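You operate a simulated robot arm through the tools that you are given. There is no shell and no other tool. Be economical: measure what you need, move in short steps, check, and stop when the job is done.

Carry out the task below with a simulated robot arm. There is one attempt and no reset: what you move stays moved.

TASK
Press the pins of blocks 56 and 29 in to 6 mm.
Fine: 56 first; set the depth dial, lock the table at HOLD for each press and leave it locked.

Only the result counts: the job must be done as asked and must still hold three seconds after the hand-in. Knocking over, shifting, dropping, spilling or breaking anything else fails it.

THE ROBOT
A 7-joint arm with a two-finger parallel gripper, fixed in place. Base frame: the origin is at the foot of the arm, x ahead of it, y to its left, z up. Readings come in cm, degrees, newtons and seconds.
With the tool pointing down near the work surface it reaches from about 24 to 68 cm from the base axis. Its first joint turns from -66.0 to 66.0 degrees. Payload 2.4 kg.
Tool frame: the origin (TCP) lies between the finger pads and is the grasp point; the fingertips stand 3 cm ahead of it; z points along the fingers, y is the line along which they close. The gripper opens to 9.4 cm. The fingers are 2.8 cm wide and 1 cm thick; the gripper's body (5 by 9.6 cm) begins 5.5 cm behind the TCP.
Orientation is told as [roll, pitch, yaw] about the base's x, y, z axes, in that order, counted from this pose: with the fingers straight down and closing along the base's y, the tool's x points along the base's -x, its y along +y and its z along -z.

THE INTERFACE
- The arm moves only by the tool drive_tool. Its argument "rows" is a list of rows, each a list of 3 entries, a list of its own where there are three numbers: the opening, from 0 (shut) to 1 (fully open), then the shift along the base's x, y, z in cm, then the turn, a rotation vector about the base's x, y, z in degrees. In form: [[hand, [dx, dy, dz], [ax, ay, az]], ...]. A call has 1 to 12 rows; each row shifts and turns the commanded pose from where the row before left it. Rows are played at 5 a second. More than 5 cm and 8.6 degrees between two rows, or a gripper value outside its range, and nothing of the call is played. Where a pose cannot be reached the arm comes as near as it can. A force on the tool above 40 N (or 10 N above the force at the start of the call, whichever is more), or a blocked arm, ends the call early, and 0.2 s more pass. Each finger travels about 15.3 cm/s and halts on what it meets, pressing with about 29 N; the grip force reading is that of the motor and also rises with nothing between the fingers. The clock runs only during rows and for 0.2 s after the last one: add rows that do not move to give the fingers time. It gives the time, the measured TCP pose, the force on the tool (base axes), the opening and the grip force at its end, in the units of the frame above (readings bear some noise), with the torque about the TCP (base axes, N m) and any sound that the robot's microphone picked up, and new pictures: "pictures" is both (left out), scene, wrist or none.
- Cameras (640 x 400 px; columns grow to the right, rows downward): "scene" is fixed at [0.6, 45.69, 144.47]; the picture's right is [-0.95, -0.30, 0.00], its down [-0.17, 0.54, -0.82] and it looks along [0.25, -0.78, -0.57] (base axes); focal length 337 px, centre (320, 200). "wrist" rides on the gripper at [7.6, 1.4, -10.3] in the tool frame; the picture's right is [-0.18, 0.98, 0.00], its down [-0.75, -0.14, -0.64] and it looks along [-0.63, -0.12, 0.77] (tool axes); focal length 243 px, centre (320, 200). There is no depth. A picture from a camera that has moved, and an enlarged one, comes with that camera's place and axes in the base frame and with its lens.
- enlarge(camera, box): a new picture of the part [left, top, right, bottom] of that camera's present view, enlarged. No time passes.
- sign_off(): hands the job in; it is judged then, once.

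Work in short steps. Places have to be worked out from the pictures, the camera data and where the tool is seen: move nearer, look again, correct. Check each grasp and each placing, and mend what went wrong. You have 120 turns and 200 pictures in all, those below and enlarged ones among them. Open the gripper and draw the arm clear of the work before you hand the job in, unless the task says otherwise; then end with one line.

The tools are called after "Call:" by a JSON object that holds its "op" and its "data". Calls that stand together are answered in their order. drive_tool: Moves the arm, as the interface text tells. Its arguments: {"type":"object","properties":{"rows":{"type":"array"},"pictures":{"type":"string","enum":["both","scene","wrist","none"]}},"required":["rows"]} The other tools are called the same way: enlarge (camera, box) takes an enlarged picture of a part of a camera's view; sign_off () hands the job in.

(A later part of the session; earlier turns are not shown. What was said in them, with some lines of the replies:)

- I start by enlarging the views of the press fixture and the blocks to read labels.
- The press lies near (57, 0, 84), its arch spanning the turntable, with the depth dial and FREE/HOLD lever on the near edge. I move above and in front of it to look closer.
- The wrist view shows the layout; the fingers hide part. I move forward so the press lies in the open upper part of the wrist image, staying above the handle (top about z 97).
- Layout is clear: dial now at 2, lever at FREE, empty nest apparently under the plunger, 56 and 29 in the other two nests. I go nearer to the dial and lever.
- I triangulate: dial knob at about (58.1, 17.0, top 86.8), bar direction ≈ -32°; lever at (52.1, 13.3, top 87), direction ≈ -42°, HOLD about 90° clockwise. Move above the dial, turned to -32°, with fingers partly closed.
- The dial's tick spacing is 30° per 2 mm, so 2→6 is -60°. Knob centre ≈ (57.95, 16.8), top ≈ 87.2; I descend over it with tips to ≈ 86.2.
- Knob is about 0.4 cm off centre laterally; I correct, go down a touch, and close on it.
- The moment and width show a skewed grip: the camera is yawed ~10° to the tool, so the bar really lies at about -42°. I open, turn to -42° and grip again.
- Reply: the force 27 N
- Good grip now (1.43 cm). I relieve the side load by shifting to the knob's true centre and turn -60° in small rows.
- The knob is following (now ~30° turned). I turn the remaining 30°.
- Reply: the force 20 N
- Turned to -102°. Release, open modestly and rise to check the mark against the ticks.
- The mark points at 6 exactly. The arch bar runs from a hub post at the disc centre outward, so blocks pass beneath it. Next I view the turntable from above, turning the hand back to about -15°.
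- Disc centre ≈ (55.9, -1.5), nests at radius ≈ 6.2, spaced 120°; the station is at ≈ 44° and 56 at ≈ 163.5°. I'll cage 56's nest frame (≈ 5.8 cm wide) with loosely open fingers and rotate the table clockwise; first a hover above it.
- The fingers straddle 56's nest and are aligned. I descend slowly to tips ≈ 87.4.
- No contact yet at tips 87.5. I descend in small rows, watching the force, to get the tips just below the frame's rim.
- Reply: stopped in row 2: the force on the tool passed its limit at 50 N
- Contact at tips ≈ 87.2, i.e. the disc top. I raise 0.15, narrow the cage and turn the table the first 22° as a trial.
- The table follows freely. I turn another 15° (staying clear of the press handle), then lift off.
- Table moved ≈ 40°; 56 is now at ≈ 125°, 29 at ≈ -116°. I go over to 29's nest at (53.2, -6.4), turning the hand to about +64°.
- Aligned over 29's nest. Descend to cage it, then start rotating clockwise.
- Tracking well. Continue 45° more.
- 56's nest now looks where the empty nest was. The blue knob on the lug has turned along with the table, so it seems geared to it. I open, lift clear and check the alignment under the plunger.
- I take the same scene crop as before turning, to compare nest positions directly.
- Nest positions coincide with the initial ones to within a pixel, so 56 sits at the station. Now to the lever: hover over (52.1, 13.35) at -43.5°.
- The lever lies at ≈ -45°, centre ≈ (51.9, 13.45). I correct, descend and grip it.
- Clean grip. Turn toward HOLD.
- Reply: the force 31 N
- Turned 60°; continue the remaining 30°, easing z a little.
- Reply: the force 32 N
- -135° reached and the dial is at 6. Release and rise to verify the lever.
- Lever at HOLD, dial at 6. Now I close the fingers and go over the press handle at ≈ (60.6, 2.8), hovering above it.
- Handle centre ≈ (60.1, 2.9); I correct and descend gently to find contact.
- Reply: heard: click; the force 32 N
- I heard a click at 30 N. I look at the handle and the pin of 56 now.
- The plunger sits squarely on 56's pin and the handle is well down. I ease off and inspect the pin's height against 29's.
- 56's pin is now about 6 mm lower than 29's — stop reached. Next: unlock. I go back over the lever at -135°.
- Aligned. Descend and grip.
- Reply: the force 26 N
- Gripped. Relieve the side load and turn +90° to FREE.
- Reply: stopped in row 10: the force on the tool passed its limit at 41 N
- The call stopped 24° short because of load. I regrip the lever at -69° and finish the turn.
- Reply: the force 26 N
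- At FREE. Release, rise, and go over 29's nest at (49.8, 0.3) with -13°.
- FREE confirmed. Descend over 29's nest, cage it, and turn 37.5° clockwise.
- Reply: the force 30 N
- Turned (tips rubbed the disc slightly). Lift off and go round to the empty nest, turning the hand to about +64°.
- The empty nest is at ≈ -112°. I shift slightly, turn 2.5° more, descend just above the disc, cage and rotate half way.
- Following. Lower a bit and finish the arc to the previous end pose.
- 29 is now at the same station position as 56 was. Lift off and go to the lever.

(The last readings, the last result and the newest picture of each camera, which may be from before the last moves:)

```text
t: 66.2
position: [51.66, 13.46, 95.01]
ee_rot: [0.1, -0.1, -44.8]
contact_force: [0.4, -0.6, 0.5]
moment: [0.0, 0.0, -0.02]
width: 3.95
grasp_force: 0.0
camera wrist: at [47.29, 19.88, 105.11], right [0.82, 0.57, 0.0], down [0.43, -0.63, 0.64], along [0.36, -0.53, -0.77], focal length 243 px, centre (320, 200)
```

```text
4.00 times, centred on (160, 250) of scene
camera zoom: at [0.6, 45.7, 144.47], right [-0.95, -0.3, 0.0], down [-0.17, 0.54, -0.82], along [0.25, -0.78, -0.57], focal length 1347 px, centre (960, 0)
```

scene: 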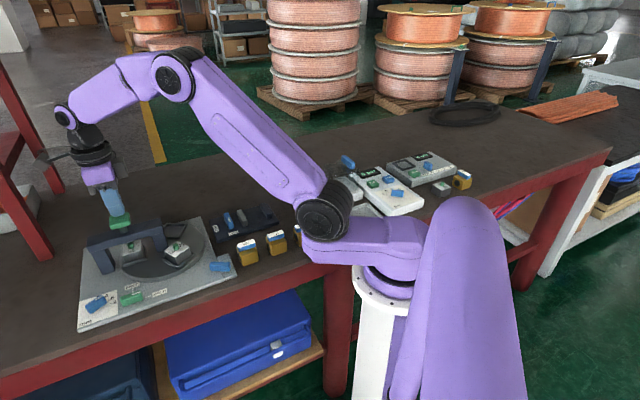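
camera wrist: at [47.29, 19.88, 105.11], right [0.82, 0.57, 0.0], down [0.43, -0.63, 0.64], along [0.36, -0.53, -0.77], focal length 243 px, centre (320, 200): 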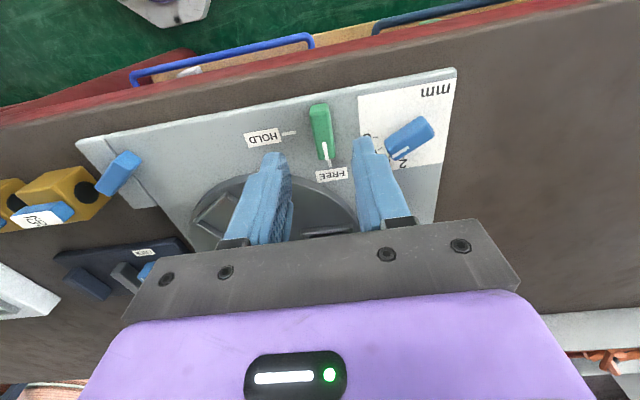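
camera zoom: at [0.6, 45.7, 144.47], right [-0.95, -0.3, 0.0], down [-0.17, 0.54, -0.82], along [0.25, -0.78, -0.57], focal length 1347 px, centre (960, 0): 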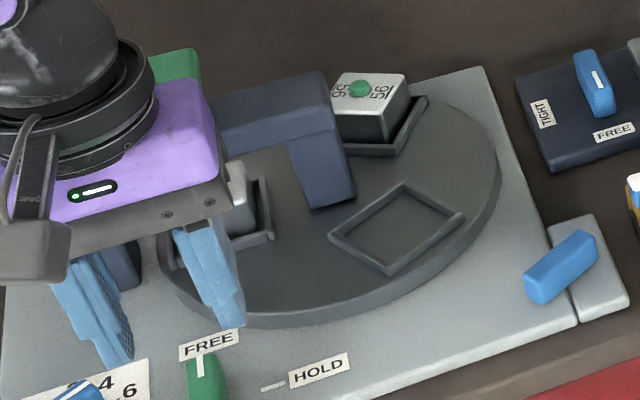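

Aligned; shift 0.3, descend and grip the lever.

Call:
{"op": "drive_tool", "data": {"rows": [[0.42, [0.32, -0.05, -3], [0, 0, 0]], [0.42, [0, 0, -2.75], [0, 0, 0]], [0.42, [0, 0, 0], [0, 0, 0]], [0.2, [0, 0, 0], [0, 0, 0]], [0.05, [0, 0, 0], [0, 0, 0]], [0.0, [0, 0, 0], [0, 0, 0]]], "pictures": "none"}}

```text
t: 67.6
position: [52.05, 13.25, 89.24]
ee_rot: [-0.2, 0.0, -44.9]
contact_force: [-4.3, -5.0, -0.5]
moment: [0.11, -0.08, -0.06]
width: 1.46
grasp_force: 45.3
```

Good grip (1.46 cm, low load). Turn to HOLD in two parts.

Call:
{"op": "drive_tool", "data": {"rows": [[0, [0, 0.05, 0], [0, 0, -7.5]], [0, [0, 0, 0], [0, 0, -7.5]], [0, [0, 0, 0], [0, 0, -7.5]], [0, [0, 0, 0], [0, 0, -7.5]], [0, [0, 0, 0], [0, 0, -7.5]], [0, [0, 0, 0], [0, 0, -7.5]], [0, [0, 0, 0], [0, 0, 0]]], "pictures": "none"}}

Call:
{"op": "drive_tool", "data": {"rows": [[0, [0, 0, 0], [0, 0, -7.5]], [0, [0, 0, 0], [0, 0, -7.5]], [0, [0, 0, 0], [0, 0, -7.5]], [0, [0, 0, 0], [0, 0, -7.5]], [0, [0, 0, 0], [0, 0, -7.5]], [0, [0, 0, 0], [0, 0, -7.5]], [0, [0, 0, 0], [0, 0, 0]]], "pictures": "wrist"}}

```text
t: 69.2
position: [52.22, 13.23, 89.19]
ee_rot: [-0.2, 0.1, -90.1]
contact_force: [-11.5, -18.7, 1.7]
moment: [0.26, -0.08, -0.04]
width: 1.47
grasp_force: 44.4
```

```text
t: 70.8
position: [52.11, 13.28, 89.26]
ee_rot: [0.0, -0.1, -135.1]
contact_force: [-12.0, -24.0, 16.1]
moment: [-0.2, -0.27, 0.14]
width: 1.47
grasp_force: 44.6
camera wrist: at [58.67, 17.65, 99.36], right [0.56, -0.83, 0.0], down [-0.63, -0.43, 0.64], along [-0.53, -0.36, -0.77], focal length 243 px, centre (320, 200)
```

wrist: 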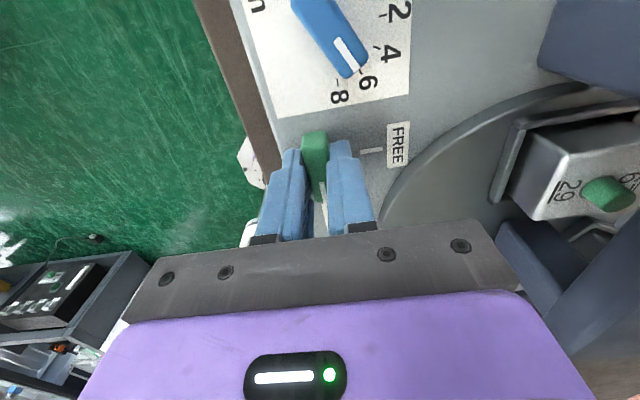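

Turned to -135° with the dial still at 6. Release, rise and check.

Call:
{"op": "drive_tool", "data": {"rows": [[0.3, [0, 0, 0], [0, 0, 0]], [0.42, [0, 0, 0], [0, 0, 0]], [0.42, [0, 0, 3], [0, 0, 0]], [0.42, [0, 0, 4], [0, 0, 0]], [0.42, [0, 0, 4], [0, 0, 0]], [0.2, [0, 0, 3.5], [0, 0, 0]], [0, [0, 0, 0], [0, 0, 0]]], "pictures": "wrist"}}

Call:
{"op": "enlarge", "data": {"camera": "scene", "box": [80, 200, 240, 320]}}

Call:
{"op": "enlarge", "data": {"camera": "wrist", "box": [200, 0, 440, 180]}}

```text
t: 72.4
position: [52.06, 13.75, 103.92]
ee_rot: [-0.1, 0.1, -134.9]
contact_force: [0.0, 0.6, -1.1]
moment: [0.0, -0.02, -0.01]
width: 0.0
grasp_force: 29.4
camera wrist: at [58.54, 18.12, 113.98], right [0.57, -0.82, 0.0], down [-0.63, -0.43, 0.64], along [-0.53, -0.36, -0.77], focal length 243 px, centre (320, 200)
```

wrist: 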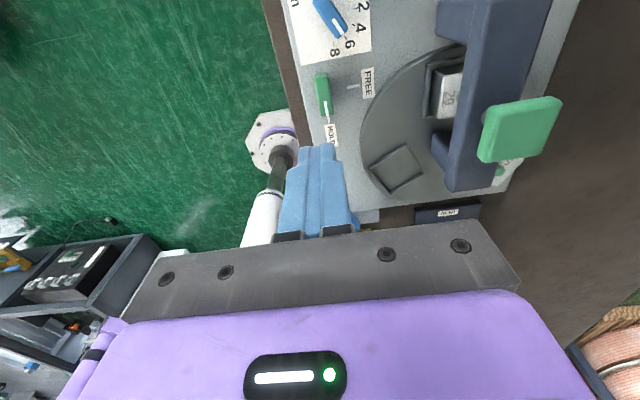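

```text
3.33 times, centred on (160, 260) of scene
camera zoom: at [0.6, 45.69, 144.47], right [-0.95, -0.3, 0.0], down [-0.17, 0.54, -0.82], along [0.25, -0.78, -0.57], focal length 1123 px, centre (853, 0)
```

zoom: 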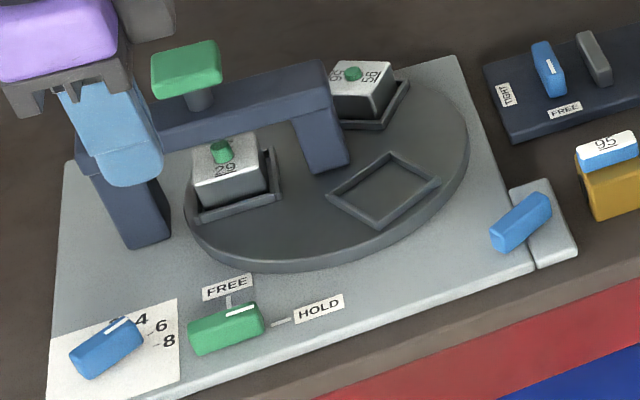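

```text
2.22 times, centred on (320, 90) of wrist
camera zoom: at [58.54, 18.12, 113.98], right [0.57, -0.82, 0.0], down [-0.63, -0.43, 0.64], along [-0.53, -0.36, -0.77], focal length 539 px, centre (320, 444)
```

zoom: 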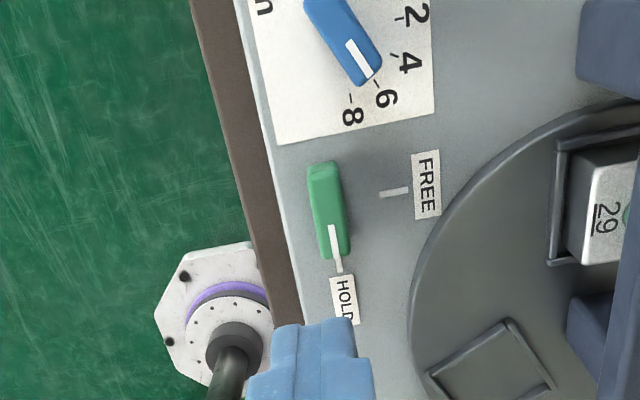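

HOLD locked, dial at 6, 29 at the station. Now over the handle and press with the same strokes.

Call:
{"op": "drive_tool", "data": {"rows": [[0, [2.7, -3.62, 0.3], [0, 0, 0]], [0, [2.7, -3.62, 0], [0, 0, 0]], [0, [2.7, -3.62, 0], [0, 0, 0]], [0, [0, 0, -1.5], [0, 0, 0]], [0, [0, 0, 0], [0, 0, 0]]], "pictures": "wrist"}}

```text
t: 73.6
position: [60.4, 2.65, 102.54]
ee_rot: [0.1, 0.0, -134.9]
contact_force: [-0.1, -0.2, 0.3]
moment: [0.0, 0.02, -0.01]
width: 0.01
grasp_force: 28.7
camera wrist: at [66.77, 6.92, 112.73], right [0.57, -0.82, 0.0], down [-0.63, -0.43, 0.64], along [-0.53, -0.36, -0.77], focal length 243 px, centre (320, 200)
```

wrist: 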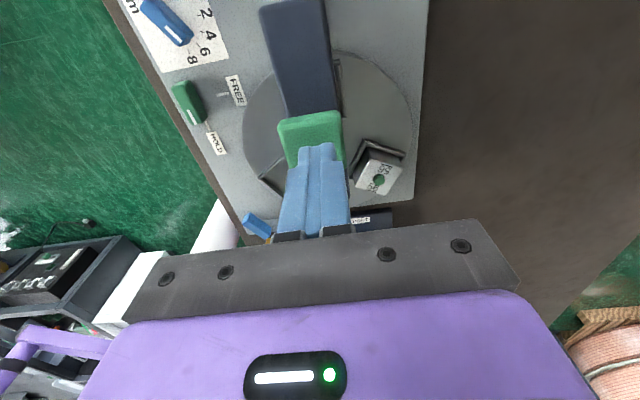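

Call:
{"op": "drive_tool", "data": {"rows": [[0, [-0.25, 0.22, -0.5], [0, 0, 0]], [0, [0, 0, -0.5], [0, 0, 0]], [0, [0, 0, -0.3], [0, 0, 0]], [0, [0, 0, -0.3], [0, 0, 0]], [0, [0, 0, -0.3], [0, 0, 0]], [0, [0, 0, -0.25], [0, 0, 0]], [0, [0, 0, 0], [0, 0, 0]]], "pictures": "none"}}

Call:
{"op": "enlarge", "data": {"camera": "scene", "box": [80, 200, 180, 270]}}

```text
t: 75.2
position: [59.97, 2.86, 100.37]
ee_rot: [0.2, 0.1, -134.8]
contact_force: [-5.5, 1.8, 19.8]
moment: [-0.02, 0.2, 0.03]
width: 0.01
grasp_force: 28.5
heard: click
```

```text
5.71 times, centred on (130, 235) of scene
camera zoom: at [0.55, 45.7, 144.47], right [-0.95, -0.3, 0.0], down [-0.17, 0.54, -0.82], along [0.25, -0.78, -0.57], focal length 1925 px, centre (1406, 0)
```

zoom: 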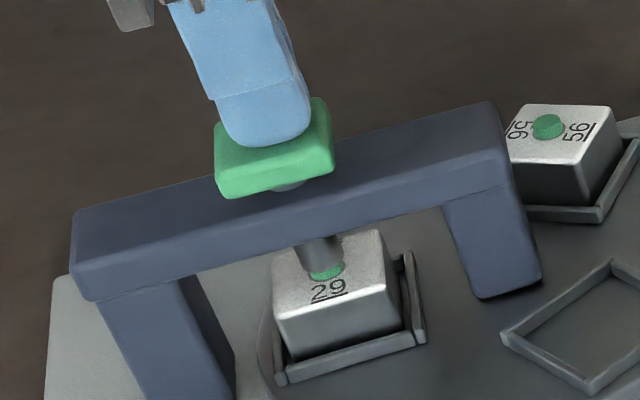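

Click heard and the plunger is at the same depth. A slight extra push to match the first press, then retract.

Call:
{"op": "drive_tool", "data": {"rows": [[0, [0, 0, -0.08], [0, 0, 0]], [0, [0, 0, 0], [0, 0, 0]], [0, [0, 0, 1.5], [0, 0, 0]], [0, [0, 0, 3], [0, 0, 0]], [0, [-3, 3, 3], [0, 0, 0]], [0.3, [-4, 1, 2], [0, 0, 0]], [0.6, [-4, 1, 0], [0, 0, 0]], [1, [-3, 0, 0], [0, 0, 0]], [1, [0, 0, 0], [0, 0, 0]]], "pictures": "scene"}}

Call:
{"op": "enlarge", "data": {"camera": "scene", "box": [70, 200, 230, 330]}}

Call:
{"op": "enlarge", "data": {"camera": "scene", "box": [115, 205, 195, 275]}}

```text
refused: row 5 steps farther than a row can; nothing moved
```

```text
3.08 times, centred on (150, 265) of scene
camera zoom: at [0.55, 45.7, 144.47], right [-0.95, -0.3, 0.0], down [-0.17, 0.54, -0.82], along [0.25, -0.78, -0.57], focal length 1036 px, centre (843, 0)
```

zoom: 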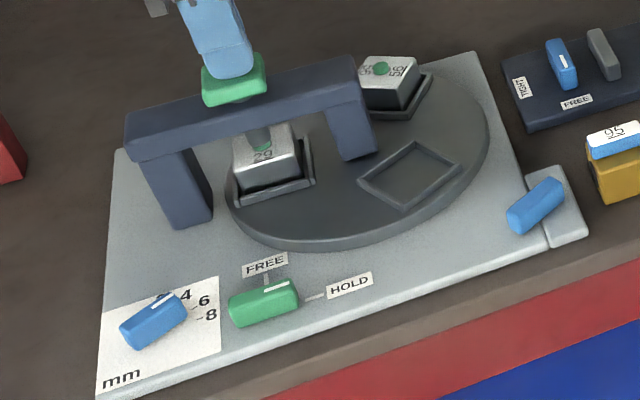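

```text
5.71 times, centred on (155, 240) of scene
camera zoom: at [0.55, 45.7, 144.47], right [-0.95, -0.3, 0.0], down [-0.17, 0.54, -0.82], along [0.25, -0.78, -0.57], focal length 1925 px, centre (1263, -29)
```

zoom: 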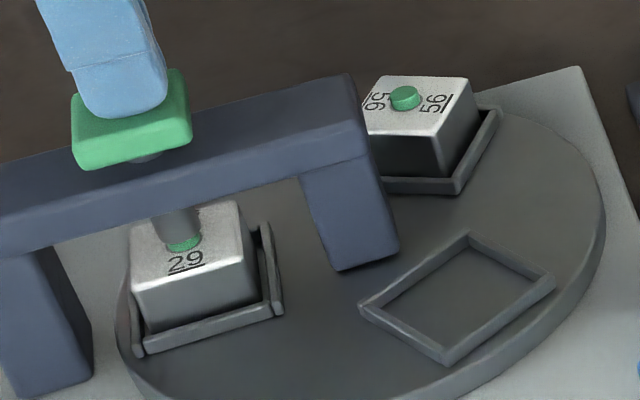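

The call was refused for a too-long step; I repeat it with shorter rows.

Call:
{"op": "drive_tool", "data": {"rows": [[0, [0, 0, -0.08], [0, 0, 0]], [0, [0, 0, 0], [0, 0, 0]], [0, [0, 0, 1.5], [0, 0, 0]], [0, [0, 0, 3], [0, 0, 0]], [0, [0, 0, 3], [0, 0, 0]], [0, [-3, 2, 2], [0, 0, 0]], [0.3, [-4, 1, 2], [0, 0, 0]], [0.6, [-4, 1, 0], [0, 0, 0]], [1, [-4, 0, 0], [0, 0, 0]], [1, [0, 0, 0], [0, 0, 0]], [1, [0, 0, 0], [0, 0, 0]]], "pictures": "scene"}}

Call:
{"op": "enlarge", "data": {"camera": "scene", "box": [70, 200, 230, 330]}}

Call:
{"op": "enlarge", "data": {"camera": "scene", "box": [115, 205, 195, 275]}}

```text
t: 77.6
position: [45.06, 6.79, 111.77]
ee_rot: [-0.1, 0.1, -134.8]
contact_force: [0.3, -0.6, -0.5]
moment: [-0.01, 0.01, 0.03]
width: 9.41
grasp_force: 0.1
```

scene: 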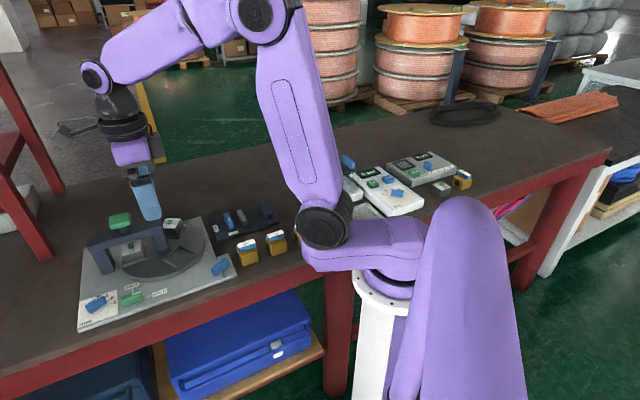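

```text
3.08 times, centred on (150, 265) of scene
camera zoom: at [0.6, 45.7, 144.47], right [-0.95, -0.3, 0.0], down [-0.17, 0.54, -0.82], along [0.25, -0.78, -0.57], focal length 1036 px, centre (843, 0)
```

zoom: 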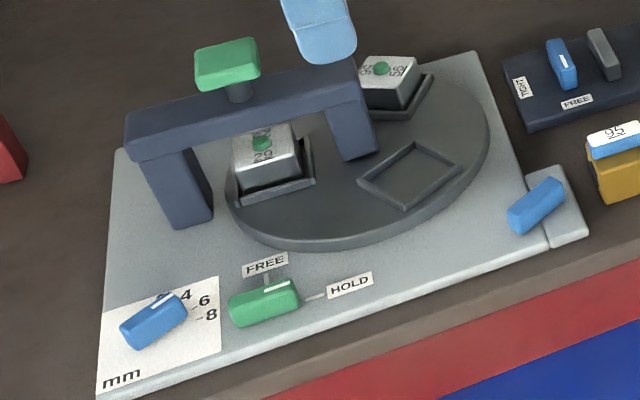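

```text
5.71 times, centred on (155, 240) of scene
camera zoom: at [0.6, 45.7, 144.47], right [-0.95, -0.3, 0.0], down [-0.17, 0.54, -0.82], along [0.25, -0.78, -0.57], focal length 1925 px, centre (1263, -29)
```

zoom: 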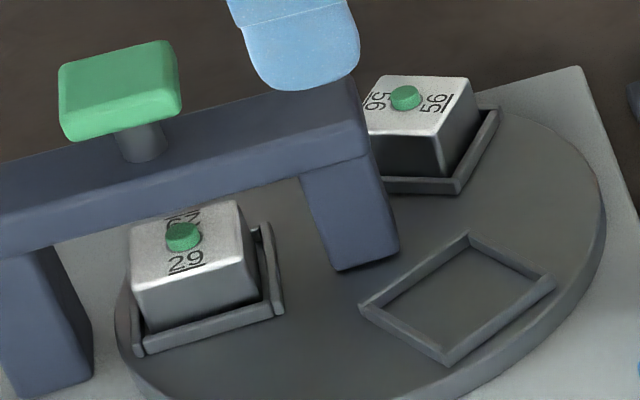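

Both pins are pressed to the same reduced height, the dial is at 6, the lever is at HOLD, and the arm is clear with the gripper open. I hand in.

Call:
{"op": "sign_off", "data": {}}

```text
The job is handed in.
```

I pressed the pins of blocks 56 and 29 (56 first) with the depth dial at 6 mm and the table locked at HOLD for each press. Each press clicked, and afterwards the two pins looked equally short in the pictures. The table is still locked at HOLD.
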